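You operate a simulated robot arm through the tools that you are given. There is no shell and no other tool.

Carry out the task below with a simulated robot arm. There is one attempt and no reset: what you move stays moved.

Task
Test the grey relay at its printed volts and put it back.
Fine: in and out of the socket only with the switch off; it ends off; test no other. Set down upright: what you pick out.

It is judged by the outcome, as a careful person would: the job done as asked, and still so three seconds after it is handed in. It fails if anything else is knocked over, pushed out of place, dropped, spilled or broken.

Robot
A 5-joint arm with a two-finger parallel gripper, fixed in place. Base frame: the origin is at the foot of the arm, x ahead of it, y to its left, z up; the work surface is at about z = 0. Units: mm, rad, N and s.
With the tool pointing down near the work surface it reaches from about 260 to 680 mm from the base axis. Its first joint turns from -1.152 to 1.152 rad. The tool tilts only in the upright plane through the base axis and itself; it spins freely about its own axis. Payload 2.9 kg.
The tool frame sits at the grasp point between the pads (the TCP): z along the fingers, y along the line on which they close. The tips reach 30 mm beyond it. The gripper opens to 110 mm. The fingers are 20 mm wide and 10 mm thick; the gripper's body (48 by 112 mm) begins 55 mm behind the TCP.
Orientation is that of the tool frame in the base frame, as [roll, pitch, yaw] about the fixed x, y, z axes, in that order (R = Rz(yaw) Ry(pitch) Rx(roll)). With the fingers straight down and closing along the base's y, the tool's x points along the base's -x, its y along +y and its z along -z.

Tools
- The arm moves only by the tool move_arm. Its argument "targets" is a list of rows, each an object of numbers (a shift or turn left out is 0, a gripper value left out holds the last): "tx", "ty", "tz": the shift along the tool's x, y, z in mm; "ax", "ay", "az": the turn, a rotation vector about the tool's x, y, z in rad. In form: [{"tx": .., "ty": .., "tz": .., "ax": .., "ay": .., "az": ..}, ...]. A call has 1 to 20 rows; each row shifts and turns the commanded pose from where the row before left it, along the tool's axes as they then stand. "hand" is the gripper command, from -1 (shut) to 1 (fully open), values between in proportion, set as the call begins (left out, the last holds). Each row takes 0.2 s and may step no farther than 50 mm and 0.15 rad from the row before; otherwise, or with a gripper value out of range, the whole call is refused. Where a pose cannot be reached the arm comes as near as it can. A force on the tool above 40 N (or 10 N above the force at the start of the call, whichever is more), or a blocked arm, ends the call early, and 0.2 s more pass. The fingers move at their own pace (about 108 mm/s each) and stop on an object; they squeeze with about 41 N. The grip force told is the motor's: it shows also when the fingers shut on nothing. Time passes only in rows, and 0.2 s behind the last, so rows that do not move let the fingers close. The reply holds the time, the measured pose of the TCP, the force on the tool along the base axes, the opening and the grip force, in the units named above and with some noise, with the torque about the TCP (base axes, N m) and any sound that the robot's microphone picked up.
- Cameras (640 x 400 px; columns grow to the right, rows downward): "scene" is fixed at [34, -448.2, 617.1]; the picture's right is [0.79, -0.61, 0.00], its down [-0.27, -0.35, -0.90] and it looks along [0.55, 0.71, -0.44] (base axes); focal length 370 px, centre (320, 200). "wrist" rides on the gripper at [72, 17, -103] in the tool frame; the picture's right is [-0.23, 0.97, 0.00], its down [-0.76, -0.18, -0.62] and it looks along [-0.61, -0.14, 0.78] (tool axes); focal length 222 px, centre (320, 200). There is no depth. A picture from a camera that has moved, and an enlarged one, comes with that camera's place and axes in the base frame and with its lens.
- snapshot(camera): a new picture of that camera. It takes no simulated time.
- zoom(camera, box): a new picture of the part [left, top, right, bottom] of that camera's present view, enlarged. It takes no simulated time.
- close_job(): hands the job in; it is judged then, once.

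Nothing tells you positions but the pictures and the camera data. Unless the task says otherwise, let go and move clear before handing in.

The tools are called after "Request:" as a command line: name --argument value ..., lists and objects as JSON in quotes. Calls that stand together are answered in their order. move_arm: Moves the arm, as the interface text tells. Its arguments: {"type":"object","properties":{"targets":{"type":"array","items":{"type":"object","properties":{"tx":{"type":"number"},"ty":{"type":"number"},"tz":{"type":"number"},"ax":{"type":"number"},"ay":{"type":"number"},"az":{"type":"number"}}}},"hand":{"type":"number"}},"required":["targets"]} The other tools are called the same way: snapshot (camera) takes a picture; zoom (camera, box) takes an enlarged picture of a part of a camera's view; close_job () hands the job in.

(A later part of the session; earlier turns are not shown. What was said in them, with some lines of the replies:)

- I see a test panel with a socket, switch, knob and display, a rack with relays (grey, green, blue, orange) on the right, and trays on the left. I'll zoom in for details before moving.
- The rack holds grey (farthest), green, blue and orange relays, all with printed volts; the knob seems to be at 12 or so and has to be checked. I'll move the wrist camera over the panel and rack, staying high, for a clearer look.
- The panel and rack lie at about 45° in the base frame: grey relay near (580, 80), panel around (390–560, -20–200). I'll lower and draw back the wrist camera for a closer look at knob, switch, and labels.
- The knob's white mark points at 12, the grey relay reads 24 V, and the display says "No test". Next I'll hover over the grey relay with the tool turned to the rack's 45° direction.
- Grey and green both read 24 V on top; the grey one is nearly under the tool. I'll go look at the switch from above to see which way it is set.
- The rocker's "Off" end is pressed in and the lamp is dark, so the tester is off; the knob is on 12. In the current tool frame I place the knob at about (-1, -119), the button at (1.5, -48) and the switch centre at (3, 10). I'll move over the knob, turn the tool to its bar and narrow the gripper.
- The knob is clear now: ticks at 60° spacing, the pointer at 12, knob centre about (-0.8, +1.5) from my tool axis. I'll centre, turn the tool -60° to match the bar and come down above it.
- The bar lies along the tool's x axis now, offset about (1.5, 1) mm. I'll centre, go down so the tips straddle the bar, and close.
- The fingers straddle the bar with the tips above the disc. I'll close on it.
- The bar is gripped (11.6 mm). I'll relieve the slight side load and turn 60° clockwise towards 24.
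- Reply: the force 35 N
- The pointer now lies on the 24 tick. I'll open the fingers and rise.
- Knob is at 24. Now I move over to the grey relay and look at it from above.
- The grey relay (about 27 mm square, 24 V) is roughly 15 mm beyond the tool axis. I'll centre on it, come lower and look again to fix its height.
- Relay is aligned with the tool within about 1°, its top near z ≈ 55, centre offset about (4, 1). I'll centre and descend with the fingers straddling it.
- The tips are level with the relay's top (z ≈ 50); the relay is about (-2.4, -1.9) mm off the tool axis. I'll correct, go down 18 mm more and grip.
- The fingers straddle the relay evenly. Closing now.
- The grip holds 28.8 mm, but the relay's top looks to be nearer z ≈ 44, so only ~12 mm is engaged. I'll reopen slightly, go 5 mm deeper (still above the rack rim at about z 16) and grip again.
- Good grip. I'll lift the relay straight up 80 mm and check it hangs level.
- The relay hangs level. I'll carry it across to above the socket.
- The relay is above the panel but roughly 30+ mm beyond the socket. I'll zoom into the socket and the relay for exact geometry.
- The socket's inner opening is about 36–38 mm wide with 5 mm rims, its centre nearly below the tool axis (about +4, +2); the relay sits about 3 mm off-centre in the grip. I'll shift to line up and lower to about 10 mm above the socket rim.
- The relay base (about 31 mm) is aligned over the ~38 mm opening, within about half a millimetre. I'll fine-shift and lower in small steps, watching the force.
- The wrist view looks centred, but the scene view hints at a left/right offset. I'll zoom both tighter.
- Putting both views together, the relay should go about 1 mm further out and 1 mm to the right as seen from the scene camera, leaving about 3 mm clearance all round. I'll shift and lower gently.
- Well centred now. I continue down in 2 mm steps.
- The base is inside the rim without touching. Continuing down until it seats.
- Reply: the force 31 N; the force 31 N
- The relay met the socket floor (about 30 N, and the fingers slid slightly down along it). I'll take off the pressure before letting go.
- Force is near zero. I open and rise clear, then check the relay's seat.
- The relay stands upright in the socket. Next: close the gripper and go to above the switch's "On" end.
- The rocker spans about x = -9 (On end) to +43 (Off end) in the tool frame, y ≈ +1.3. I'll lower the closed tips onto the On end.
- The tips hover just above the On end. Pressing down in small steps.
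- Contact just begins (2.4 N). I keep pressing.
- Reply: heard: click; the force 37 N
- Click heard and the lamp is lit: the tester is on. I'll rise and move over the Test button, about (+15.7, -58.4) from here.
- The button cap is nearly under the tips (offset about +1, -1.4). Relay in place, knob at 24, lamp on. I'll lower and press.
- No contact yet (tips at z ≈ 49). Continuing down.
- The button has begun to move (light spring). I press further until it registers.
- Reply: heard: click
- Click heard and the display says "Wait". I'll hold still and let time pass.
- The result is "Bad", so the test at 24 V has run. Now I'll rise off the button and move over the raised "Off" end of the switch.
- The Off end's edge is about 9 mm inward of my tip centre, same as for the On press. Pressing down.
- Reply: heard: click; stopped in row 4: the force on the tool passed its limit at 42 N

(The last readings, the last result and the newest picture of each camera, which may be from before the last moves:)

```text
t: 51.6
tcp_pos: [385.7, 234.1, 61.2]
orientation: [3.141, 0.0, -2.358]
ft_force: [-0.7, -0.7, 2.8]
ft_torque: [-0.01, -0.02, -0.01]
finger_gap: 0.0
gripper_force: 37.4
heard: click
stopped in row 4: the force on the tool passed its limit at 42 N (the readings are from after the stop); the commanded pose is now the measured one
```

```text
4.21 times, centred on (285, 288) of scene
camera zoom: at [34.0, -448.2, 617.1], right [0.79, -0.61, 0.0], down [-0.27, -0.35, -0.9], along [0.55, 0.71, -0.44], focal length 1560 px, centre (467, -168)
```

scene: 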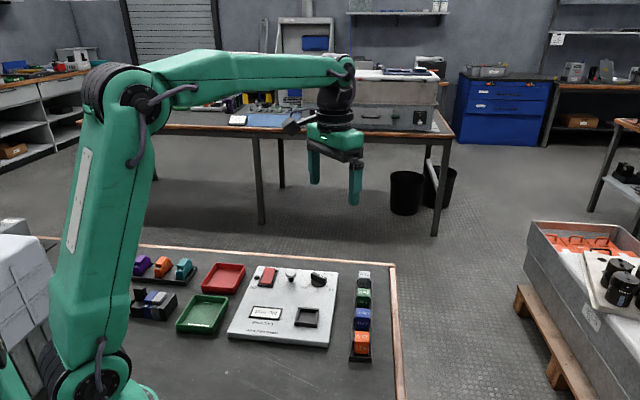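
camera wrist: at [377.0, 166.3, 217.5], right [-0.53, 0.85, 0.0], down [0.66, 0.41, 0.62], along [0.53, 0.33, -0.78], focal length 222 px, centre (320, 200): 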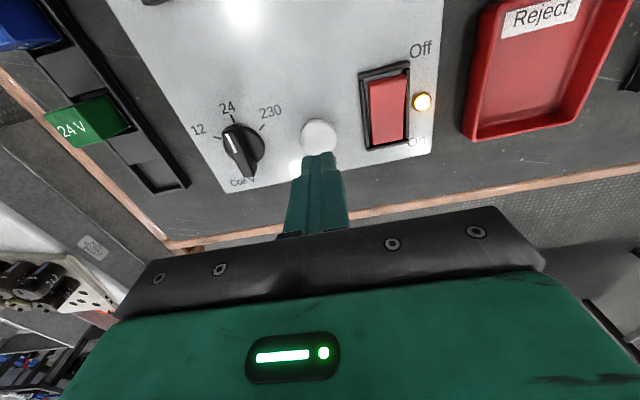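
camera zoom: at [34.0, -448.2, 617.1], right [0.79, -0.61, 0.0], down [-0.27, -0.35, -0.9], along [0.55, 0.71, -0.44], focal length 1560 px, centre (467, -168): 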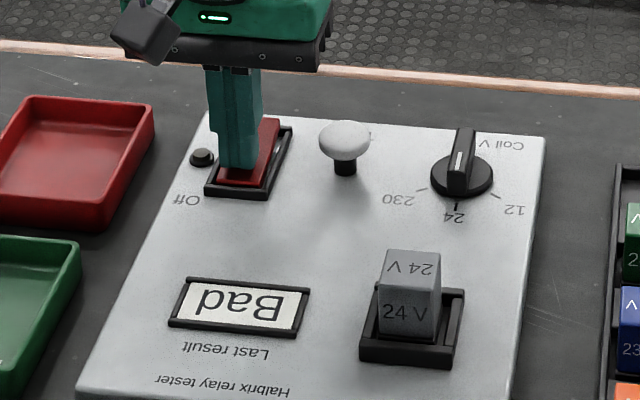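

Click heard and the lamp is dark: the switch is off. I'll rise, open the fingers part way and go back over the relay.

Request:
move_arm --targets '[{"tz": -10}, {"tz": -25}, {"tz": -30}, {"tx": 28.8, "ty": -31}, {"tx": 28.8, "ty": -31}, {"tx": 28.8, "ty": -31}, {"tx": 28.8, "ty": -31}, {}]'

Request:
move_arm --targets '[{}, {}]' --hand -0.1

Request:
snapshot --camera "wrist"

Request:
zoom --camera "wrist" --box '[240, 80, 400, 180]'

Request:
zoom --camera "scene" --box '[235, 240, 335, 335]'

```text
t: 53.4
tcp_pos: [391.4, 66.4, 125.1]
orientation: [-3.14, 0.001, -2.357]
ft_force: [-0.5, -0.4, -0.4]
ft_torque: [-0.01, 0.04, 0.0]
finger_gap: 0.0
gripper_force: 37.3
```

```text
t: 54.0
tcp_pos: [391.9, 66.3, 125.6]
orientation: [3.14, -0.001, -2.357]
ft_force: [0.4, -0.4, 0.1]
ft_torque: [0.0, 0.02, -0.02]
finger_gap: 49.6
gripper_force: 0.0
```

```text
taken
camera wrist: at [329.1, 28.3, 229.6], right [-0.53, 0.85, 0.0], down [0.66, 0.41, 0.62], along [0.53, 0.33, -0.78], focal length 222 px, centre (320, 200)
```

wrist: 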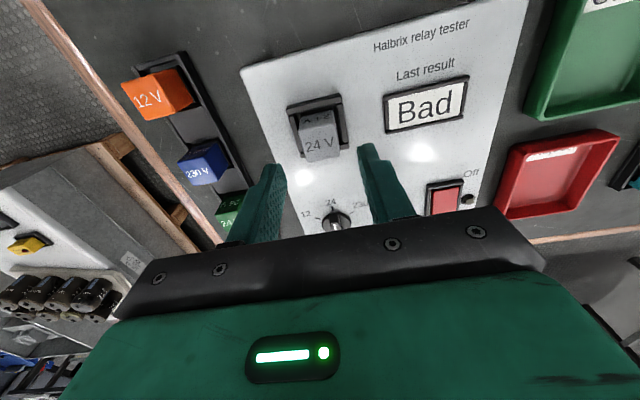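

```text
4.00 times, centred on (320, 130) of wrist
camera zoom: at [329.1, 28.3, 229.6], right [-0.53, 0.85, 0.0], down [0.66, 0.41, 0.62], along [0.53, 0.33, -0.78], focal length 888 px, centre (320, 480)
```

zoom: 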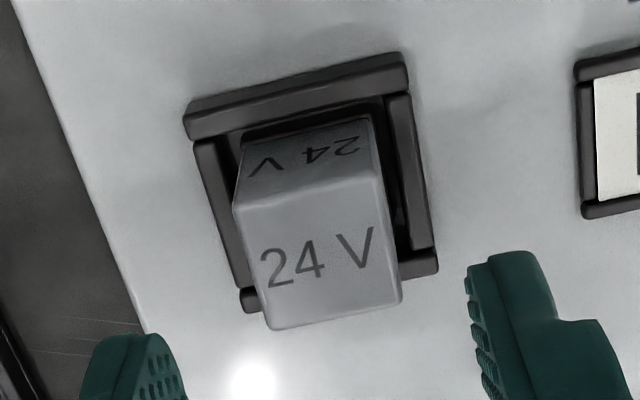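

```text
4.21 times, centred on (285, 288) of scene
camera zoom: at [34.0, -448.2, 617.1], right [0.79, -0.61, 0.0], down [-0.27, -0.35, -0.9], along [0.55, 0.71, -0.44], focal length 1560 px, centre (467, -168)
```

zoom: 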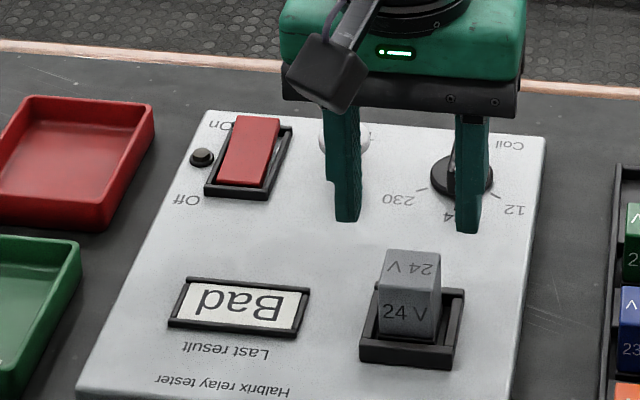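

The switch is off (Off end pressed, lamp dark) and the relay is centred laterally between the fingers. I'll descend and grip it.

Request:
move_arm --targets '[{"tx": -1}, {"tz": 20}, {"tz": 18}, {"tz": 10}, {"tz": 5}, {}]'

Request:
zoom --camera "wrist" --box '[220, 90, 420, 215]'

Request:
zoom --camera "scene" --box '[285, 270, 345, 335]'

```text
t: 55.4
tcp_pos: [390.2, 66.3, 74.7]
orientation: [3.141, -0.001, -2.358]
ft_force: [-0.2, 1.3, -0.2]
ft_torque: [-0.01, -0.03, 0.02]
finger_gap: 49.7
gripper_force: 0.0
```

```text
3.20 times, centred on (320, 152) of wrist
camera zoom: at [329.5, 26.9, 178.4], right [-0.53, 0.85, 0.0], down [0.67, 0.41, 0.62], along [0.53, 0.33, -0.78], focal length 711 px, centre (320, 352)
```

zoom: 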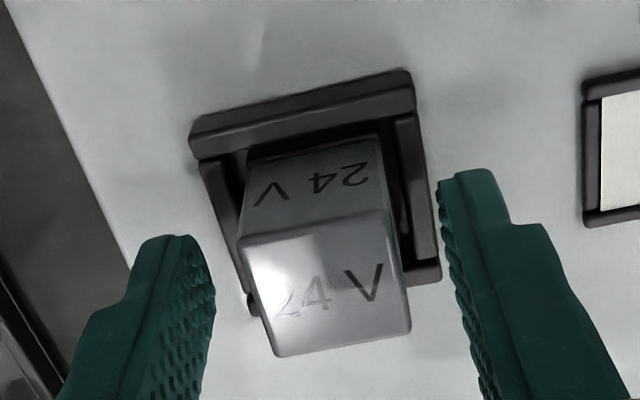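

```text
6.15 times, centred on (315, 302) of scene
camera zoom: at [34.0, -448.2, 617.1], right [0.79, -0.61, 0.0], down [-0.27, -0.35, -0.9], along [0.55, 0.71, -0.44], focal length 2280 px, centre (351, -431)
```

zoom: 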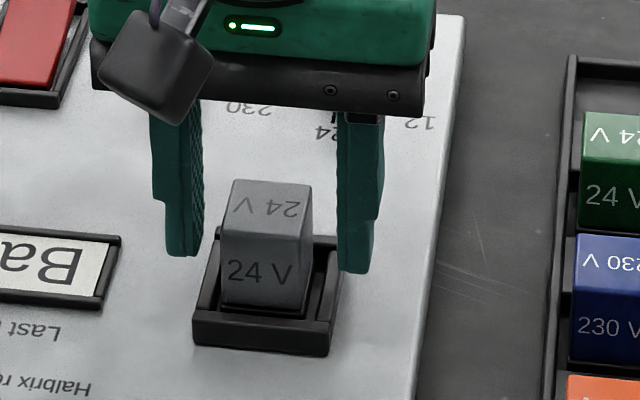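

Relay sits slightly left of centre in the scene view; I'll shift 0.8 mm, drop 1.5 mm more and close.

Request:
move_arm --targets '[{"ty": 0.8, "tz": 1.5}, {}]'

Request:
move_arm --targets '[{}, {}, {}]' --hand -1

Request:
zoom --camera "wrist" --box '[220, 90, 420, 215]'

Request:
zoom --camera "scene" --box '[285, 270, 345, 335]'

```text
t: 56.0
tcp_pos: [389.6, 67.7, 72.6]
orientation: [3.141, 0.001, -2.358]
ft_force: [0.5, 0.5, -0.6]
ft_torque: [0.01, 0.0, 0.0]
finger_gap: 49.3
gripper_force: 0.0
```

```text
t: 56.8
tcp_pos: [391.7, 67.2, 72.0]
orientation: [-3.142, -0.001, -2.359]
ft_force: [0.5, -0.3, -0.5]
ft_torque: [-0.01, 0.01, -0.01]
finger_gap: 28.8
gripper_force: 41.2
```

```text
3.20 times, centred on (320, 152) of wrist
camera zoom: at [328.8, 27.9, 176.5], right [-0.53, 0.85, 0.0], down [0.67, 0.41, 0.62], along [0.53, 0.33, -0.78], focal length 711 px, centre (320, 352)
```

zoom: 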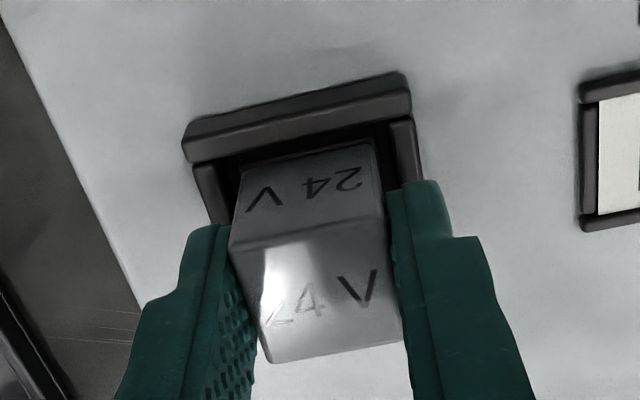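

```text
6.15 times, centred on (315, 302) of scene
camera zoom: at [34.0, -448.2, 617.1], right [0.79, -0.61, 0.0], down [-0.27, -0.35, -0.9], along [0.55, 0.71, -0.44], focal length 2280 px, centre (351, -431)
```

zoom: 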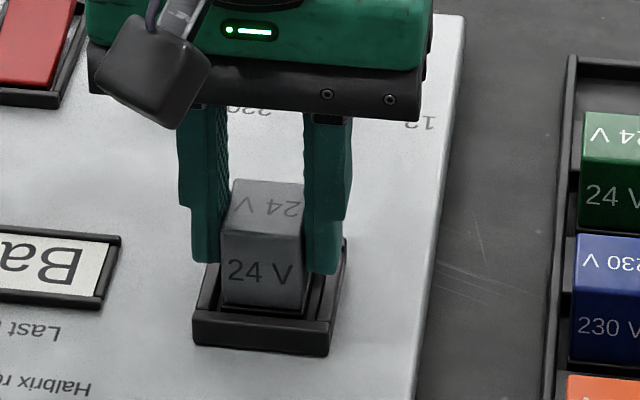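

Gripped. Since the fingers sit about 4 mm deeper than on the first pick, I'll regrip 3 mm higher so they stay clear of the rack rim when setting it back.

Request:
move_arm --targets '[{}, {}]' --hand -0.3

Request:
move_arm --targets '[{"tz": -3}, {}]'

Request:
move_arm --targets '[{}, {}, {}]' --hand -1

```text
t: 57.4
tcp_pos: [391.4, 66.4, 71.8]
orientation: [-3.141, 0.0, -2.357]
ft_force: [0.3, 0.5, -0.3]
ft_torque: [-0.03, 0.02, 0.0]
finger_gap: 38.6
gripper_force: 0.1
```

```text
t: 58.0
tcp_pos: [389.8, 66.6, 75.4]
orientation: [3.141, 0.0, -2.358]
ft_force: [0.0, 0.0, -1.1]
ft_torque: [-0.01, 0.03, 0.0]
finger_gap: 38.7
gripper_force: 0.0
```

```text
t: 58.8
tcp_pos: [390.6, 65.0, 75.7]
orientation: [-3.14, -0.001, -2.357]
ft_force: [-0.5, -0.3, 0.9]
ft_torque: [0.0, -0.01, 0.02]
finger_gap: 28.9
gripper_force: 41.2
```

Good grip at 28.9 mm. I lift the relay straight out of the socket.

Request:
move_arm --targets '[{"tz": -5}, {"tz": -10}, {"tz": -20}, {"tz": -20}, {"tz": -15}, {}]'

Request:
snapshot --camera "wrist"

Request:
zoom --camera "scene" --box '[235, 225, 395, 365]'

```text
t: 60.2
tcp_pos: [392.9, 63.8, 144.4]
orientation: [3.141, 0.002, -2.358]
ft_force: [0.6, -0.2, -0.8]
ft_torque: [0.0, -0.01, 0.0]
finger_gap: 28.9
gripper_force: 41.4
```

```text
taken
camera wrist: at [329.9, 26.4, 248.6], right [-0.53, 0.85, 0.0], down [0.67, 0.41, 0.62], along [0.53, 0.33, -0.78], focal length 222 px, centre (320, 200)
```

wrist: 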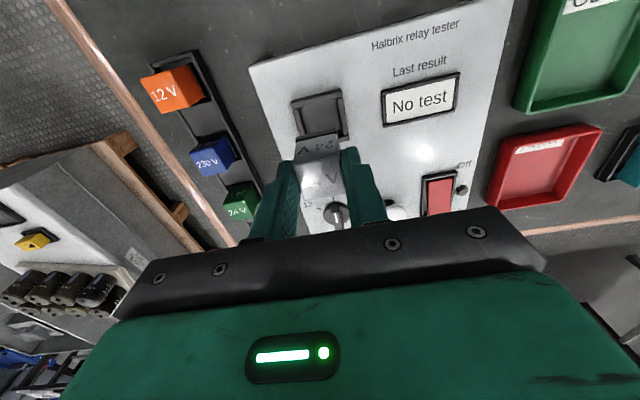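

```text
2.86 times, centred on (315, 295) of scene
camera zoom: at [34.0, -448.2, 617.1], right [0.79, -0.61, 0.0], down [-0.27, -0.35, -0.9], along [0.55, 0.71, -0.44], focal length 1059 px, centre (334, -71)
```

zoom: 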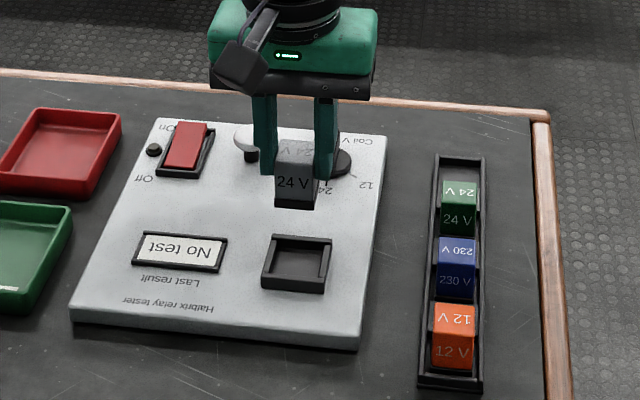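

The relay is out, hanging level; socket empty and switch off. I carry it back to above its rack slot.

Request:
move_arm --targets '[{"tx": -36.2, "ty": -30.2}, {"tx": -36.2, "ty": -30.2}, {"tx": -36.2, "ty": -30.2}, {"tx": -36.2, "ty": -30.2}, {}]'

Request:
snapshot --camera "wrist"

Request:
zoom --camera "wrist" --box '[240, 70, 400, 170]'

Request:
zoom --camera "scene" --box '[320, 220, 410, 310]'

```text
t: 61.4
tcp_pos: [579.1, 81.1, 145.6]
orientation: [-3.141, -0.002, -2.358]
ft_force: [-0.1, -0.2, -0.6]
ft_torque: [0.01, -0.01, 0.01]
finger_gap: 28.9
gripper_force: 41.2
```

```text
taken
camera wrist: at [517.1, 43.3, 249.5], right [-0.53, 0.85, 0.0], down [0.67, 0.41, 0.62], along [0.53, 0.33, -0.78], focal length 222 px, centre (320, 200)
```

wrist: 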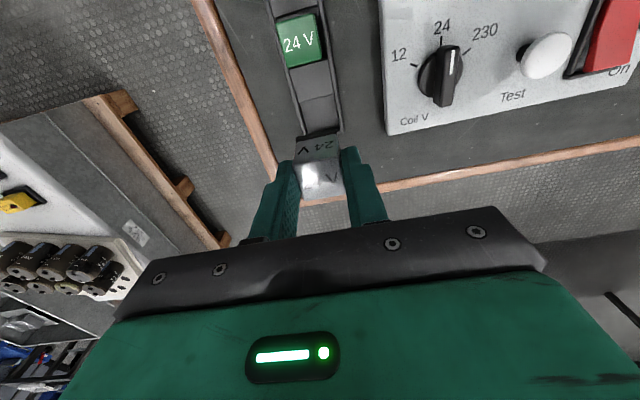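

```text
4.00 times, centred on (320, 120) of wrist
camera zoom: at [517.1, 43.3, 249.5], right [-0.53, 0.85, 0.0], down [0.67, 0.41, 0.62], along [0.53, 0.33, -0.78], focal length 888 px, centre (320, 520)
```

zoom: 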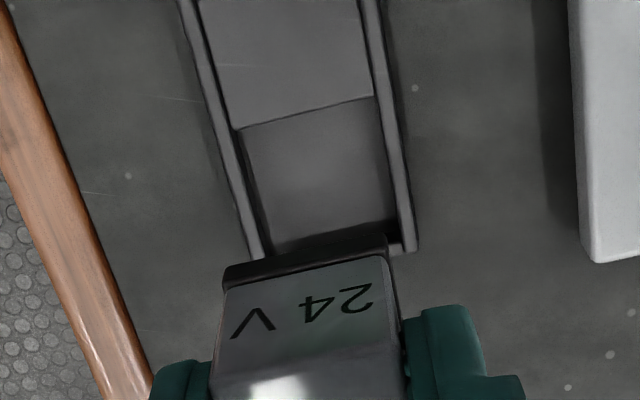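

```text
4.44 times, centred on (365, 265) of scene
camera zoom: at [34.0, -448.2, 617.1], right [0.79, -0.61, 0.0], down [-0.27, -0.35, -0.9], along [0.55, 0.71, -0.44], focal length 1647 px, centre (120, -89)
```

zoom: 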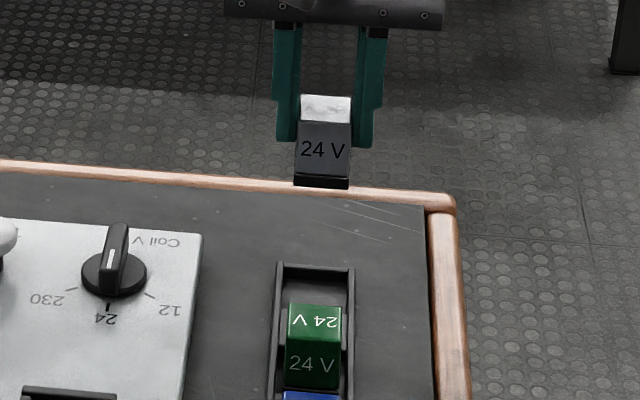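

I see the empty slot: near edge at the raised divider, far wall beyond, rims both sides (about 33 × 36 mm for a ~31 mm base). Relay centre needs about +0.8, -0.6 mm. I'll correct and lower partway.

Request:
move_arm --targets '[{"tx": 0.8, "ty": -0.6}, {"tz": 20}, {"tz": 20}, {"tz": 15}, {}]'

Request:
zoom --camera "wrist" --box '[250, 80, 380, 161]'

Request:
zoom --camera "scene" --box '[335, 255, 390, 305]'

```text
t: 62.6
tcp_pos: [577.5, 81.6, 89.8]
orientation: [-3.141, 0.0, -2.356]
ft_force: [0.4, -0.2, -0.2]
ft_torque: [-0.03, -0.02, -0.01]
finger_gap: 28.6
gripper_force: 40.3
```

```text
4.92 times, centred on (315, 120) of wrist
camera zoom: at [516.1, 42.9, 194.7], right [-0.53, 0.85, 0.0], down [0.66, 0.41, 0.62], along [0.53, 0.33, -0.78], focal length 1094 px, centre (345, 591)
```

zoom: 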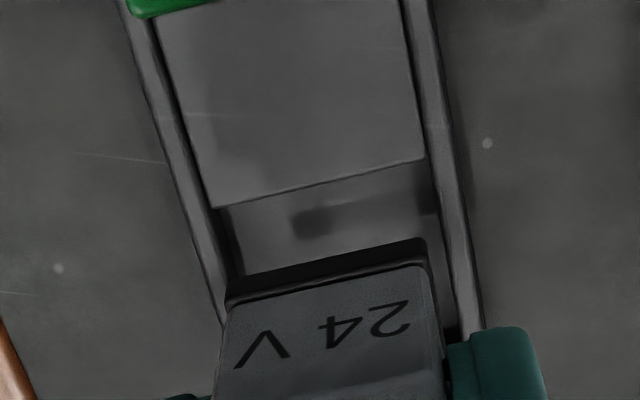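

```text
8.00 times, centred on (362, 280) of scene
camera zoom: at [34.0, -448.2, 617.1], right [0.79, -0.61, 0.0], down [-0.27, -0.35, -0.9], along [0.55, 0.71, -0.44], focal length 2964 px, centre (-20, -440)
```

zoom: 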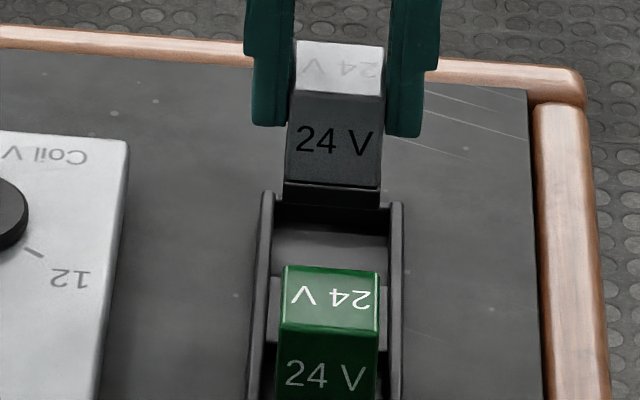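

Wrist and scene views agree the relay is centred within about a millimetre. Small correction, then lower to just above the rim.

Request:
move_arm --targets '[{"tx": -0.4, "ty": -0.6}, {"tz": 8}, {"tz": 8}, {"tz": 4}, {}]'

Request:
zoom --camera "wrist" --box '[250, 80, 380, 161]'

Request:
zoom --camera "scene" --box '[340, 265, 385, 305]'

```text
t: 63.8
tcp_pos: [578.4, 82.0, 71.4]
orientation: [3.141, -0.001, -2.357]
ft_force: [0.6, -0.4, 0.2]
ft_torque: [0.0, -0.01, -0.01]
finger_gap: 29.1
gripper_force: 41.2
```

```text
4.92 times, centred on (315, 120) of wrist
camera zoom: at [517.2, 43.2, 174.6], right [-0.53, 0.85, 0.0], down [0.66, 0.41, 0.62], along [0.53, 0.33, -0.78], focal length 1094 px, centre (345, 591)
```

zoom: 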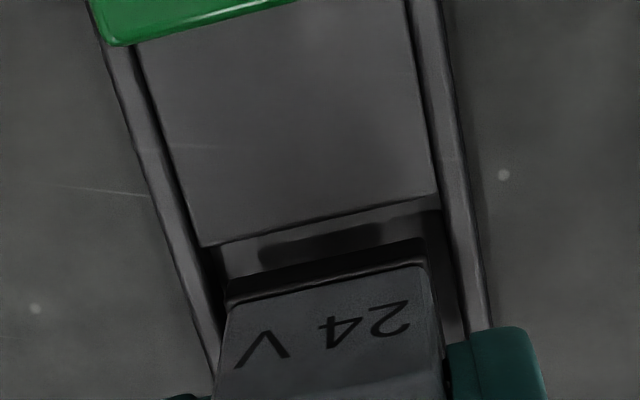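

```text
10.00 times, centred on (362, 285) of scene
camera zoom: at [34.0, -448.2, 617.1], right [0.79, -0.61, 0.0], down [-0.27, -0.35, -0.9], along [0.55, 0.71, -0.44], focal length 3705 px, centre (-105, -650)
```

zoom: 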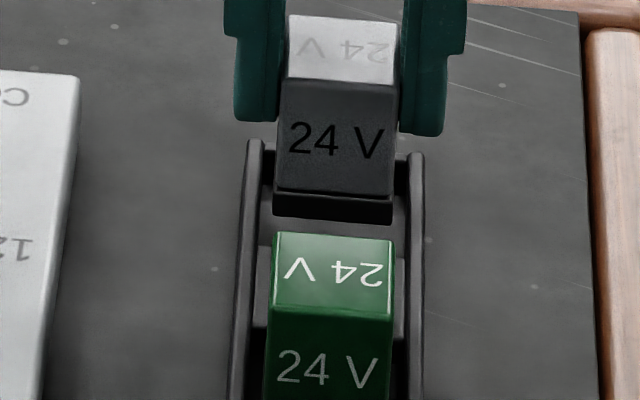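

Projected drop position matches the relay's original place within half a millimetre. Lowering on.

Request:
move_arm --targets '[{"tz": 4}, {"tz": 4}, {"tz": 3}, {}]'

Request:
zoom --camera "wrist" --box '[250, 90, 380, 171]'

Request:
zoom --camera "scene" --box '[340, 265, 385, 305]'

```text
t: 64.8
tcp_pos: [578.9, 81.4, 58.9]
orientation: [3.14, -0.001, -2.358]
ft_force: [-0.3, -0.5, -0.9]
ft_torque: [0.01, 0.01, 0.0]
finger_gap: 29.1
gripper_force: 41.0
```

```text
4.92 times, centred on (315, 130) of wrist
camera zoom: at [516.7, 43.3, 162.4], right [-0.53, 0.85, 0.0], down [0.67, 0.41, 0.62], along [0.53, 0.33, -0.78], focal length 1094 px, centre (345, 542)
```

zoom: 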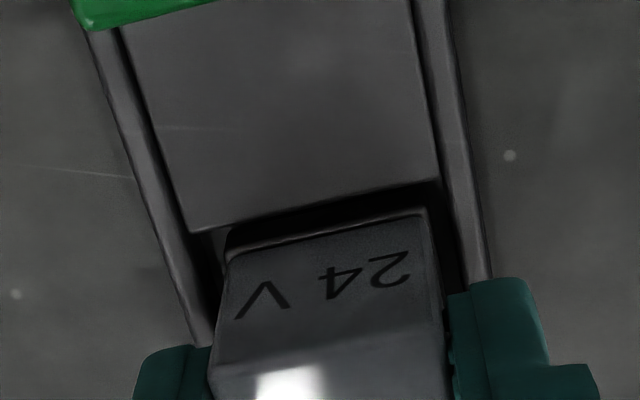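

```text
10.00 times, centred on (362, 285) of scene
camera zoom: at [34.0, -448.2, 617.1], right [0.79, -0.61, 0.0], down [-0.27, -0.35, -0.9], along [0.55, 0.71, -0.44], focal length 3705 px, centre (-105, -650)
```

zoom: 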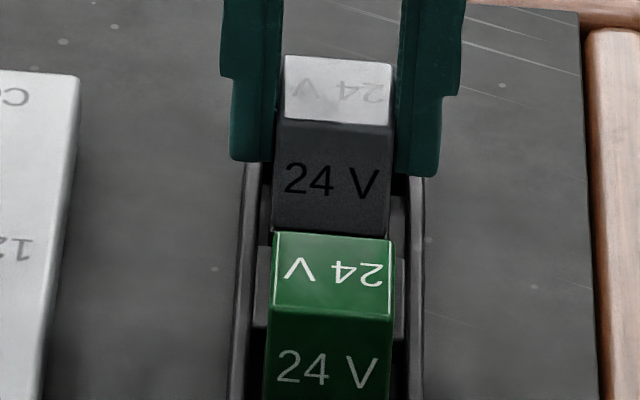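

About 3.5 mm to go compared with the original view. Lowering slowly.

Request:
move_arm --targets '[{"tz": 1.2}, {"tz": 1.2}, {}]'

Request:
move_arm --targets '[{"tz": 0.6}, {"tz": 0.6}, {}]'

Request:
zoom --camera "wrist" --box '[250, 90, 380, 171]'

Request:
zoom --camera "scene" --box '[340, 265, 385, 305]'

```text
t: 65.6
tcp_pos: [580.7, 82.2, 55.3]
orientation: [3.141, 0.001, -2.358]
ft_force: [-1.6, 0.0, 2.1]
ft_torque: [-0.02, 0.01, -0.03]
finger_gap: 29.0
gripper_force: 41.3
```

```text
t: 66.4
tcp_pos: [579.1, 82.4, 55.9]
orientation: [-3.14, 0.0, -2.358]
ft_force: [-1.6, -2.8, 10.8]
ft_torque: [-0.09, 0.11, 0.01]
finger_gap: 29.1
gripper_force: 40.5
```

```text
4.92 times, centred on (315, 130) of wrist
camera zoom: at [518.2, 43.5, 160.1], right [-0.53, 0.85, 0.0], down [0.66, 0.41, 0.62], along [0.53, 0.33, -0.78], focal length 1094 px, centre (345, 542)
```

zoom: 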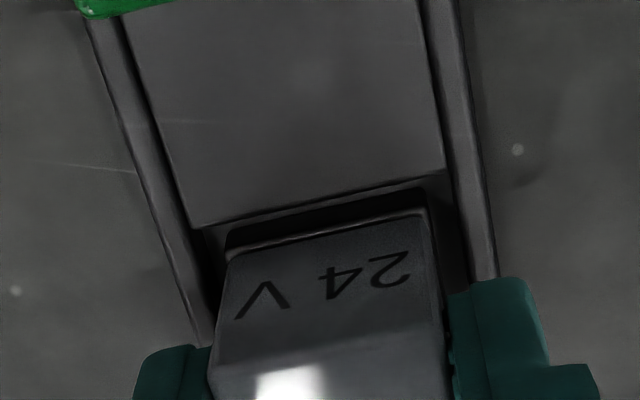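

```text
10.00 times, centred on (362, 285) of scene
camera zoom: at [33.9, -448.2, 617.1], right [0.79, -0.61, 0.0], down [-0.27, -0.35, -0.9], along [0.55, 0.71, -0.44], focal length 3705 px, centre (-105, -650)
```

zoom: 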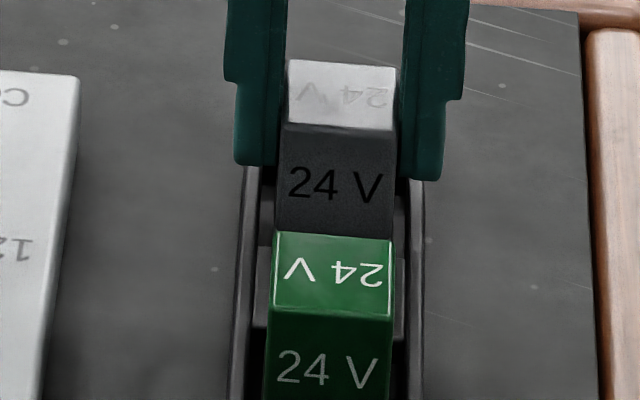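

Request:
zoom --camera "scene" --box '[330, 255, 400, 300]'

Request:
zoom --camera "wrist" --box '[200, 80, 440, 230]'

```text
8.89 times, centred on (365, 278) of scene
camera zoom: at [33.9, -448.2, 617.1], right [0.79, -0.61, 0.0], down [-0.27, -0.35, -0.9], along [0.55, 0.71, -0.44], focal length 3293 px, centre (-80, -489)
```

zoom: 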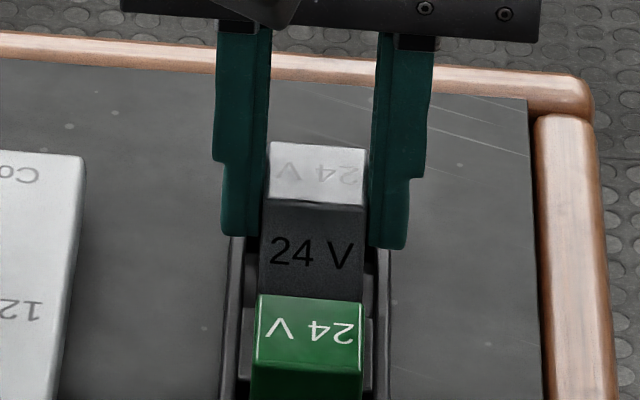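

```text
2.67 times, centred on (320, 155) of wrist
camera zoom: at [518.2, 43.5, 160.1], right [-0.53, 0.85, 0.0], down [0.66, 0.41, 0.62], along [0.53, 0.33, -0.78], focal length 592 px, centre (320, 320)
```

zoom: 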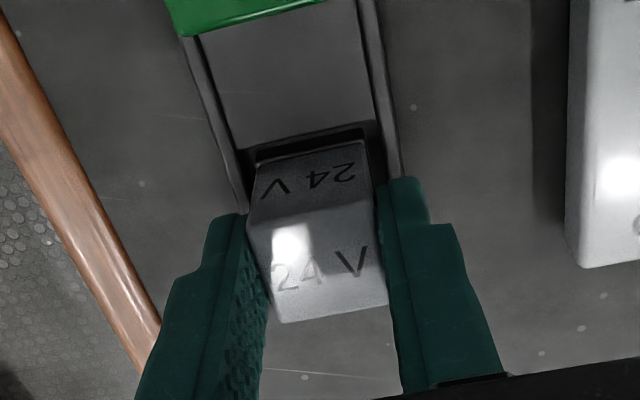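

The relay is back at its original place and on the slot floor (about 11 N). I'll ease the pressure, open and rise straight up.

Request:
move_arm --targets '[{"tz": -0.5}, {}]'

Request:
move_arm --targets '[{}, {}]' --hand -0.2

Request:
move_arm --targets '[{"tz": -5}, {"tz": -10}, {"tz": -20}, {"tz": -30}, {"tz": -30}, {}]'

Request:
snapshot --camera "wrist"

Request:
zoom --camera "wrist" --box '[240, 50, 400, 150]'

Request:
zoom --camera "scene" --box '[340, 262, 385, 365]'

Request:
zoom --camera "scene" --box '[220, 250, 400, 370]'

```text
t: 67.0
tcp_pos: [580.6, 81.8, 56.2]
orientation: [-3.141, 0.003, -2.359]
ft_force: [2.9, -1.1, 9.7]
ft_torque: [-0.07, -0.03, 0.03]
finger_gap: 28.8
gripper_force: 40.7
```

```text
t: 67.6
tcp_pos: [578.7, 82.4, 55.4]
orientation: [3.139, -0.001, -2.357]
ft_force: [-0.7, -0.2, 0.5]
ft_torque: [0.04, -0.01, -0.02]
finger_gap: 44.1
gripper_force: 0.1
```

```text
t: 69.0
tcp_pos: [574.5, 80.1, 152.2]
orientation: [3.14, 0.0, -2.357]
ft_force: [0.6, 0.3, 0.5]
ft_torque: [0.02, -0.02, -0.04]
finger_gap: 44.2
gripper_force: 0.0
```

```text
taken
camera wrist: at [513.1, 42.2, 255.3], right [-0.53, 0.85, 0.0], down [0.67, 0.41, 0.62], along [0.53, 0.33, -0.78], focal length 222 px, centre (320, 200)
```

wrist: 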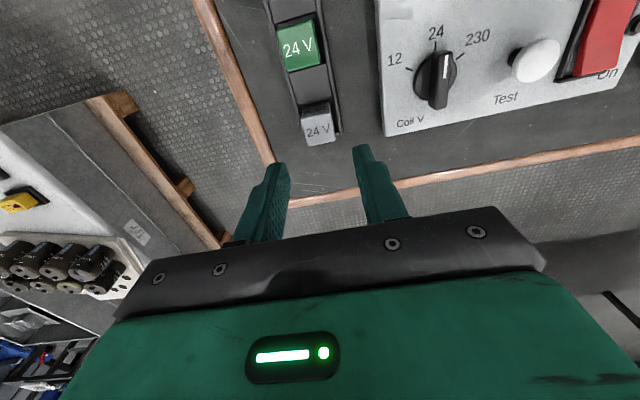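

```text
4.00 times, centred on (320, 100) of wrist
camera zoom: at [513.1, 42.2, 255.3], right [-0.53, 0.85, 0.0], down [0.67, 0.41, 0.62], along [0.53, 0.33, -0.78], focal length 888 px, centre (320, 600)
```

zoom: 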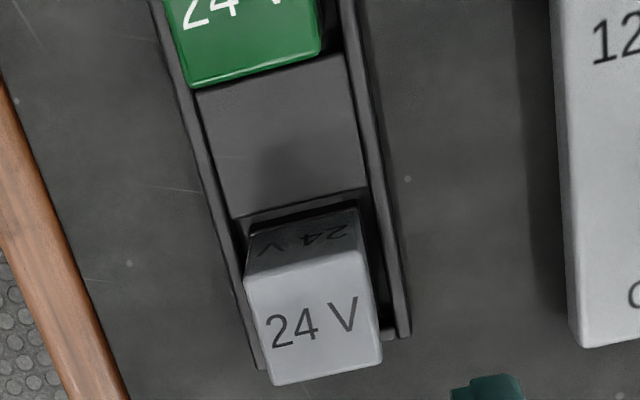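

```text
3.88 times, centred on (362, 314) of scene
camera zoom: at [34.0, -448.2, 617.1], right [0.79, -0.61, 0.0], down [-0.27, -0.35, -0.9], along [0.55, 0.71, -0.44], focal length 1439 px, centre (155, -241)
```

zoom: 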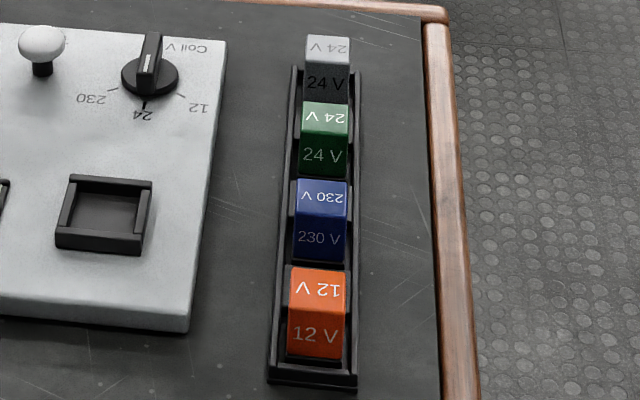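

```text
3.33 times, centred on (310, 310) of scene
camera zoom: at [34.0, -448.2, 617.1], right [0.79, -0.61, 0.0], down [-0.27, -0.35, -0.9], along [0.55, 0.71, -0.44], focal length 1235 px, centre (353, -167)
```

zoom: 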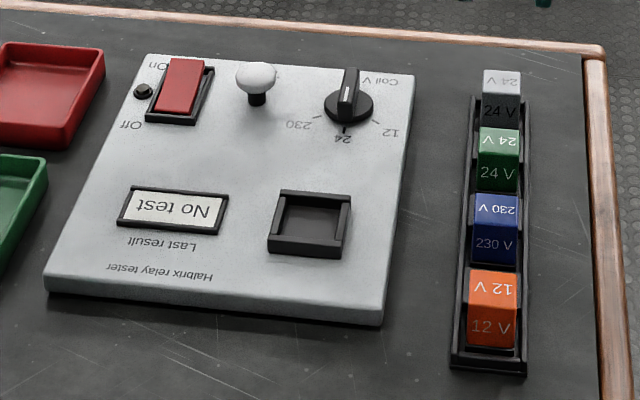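

The grey relay was tested at 24 V and the result was "Bad". It now stands upright in its original slot. The switch is off with the lamp dark, the socket is empty, and the other relays haven't moved. The gripper is open and well clear, so I'm handing the job in.

Request:
close_job

```text
The job is handed in.
```

I tested the grey relay at its printed 24 V, and the tester showed **"Bad"**. The relay is back upright in its own rack slot, in the same spot as before.

- **Switch:** it was off whenever the relay went into or came out of the socket, and it is off now with the lamp dark.
- **Voltage knob:** it was at 12 when I started. I turned it to 24 for the test and left it there.
- **Display:** it went back to "No test" once the relay came out, so the "Bad" result no longer shows on the panel.
- **Other relays:** I tested none of them, and they look unmoved.
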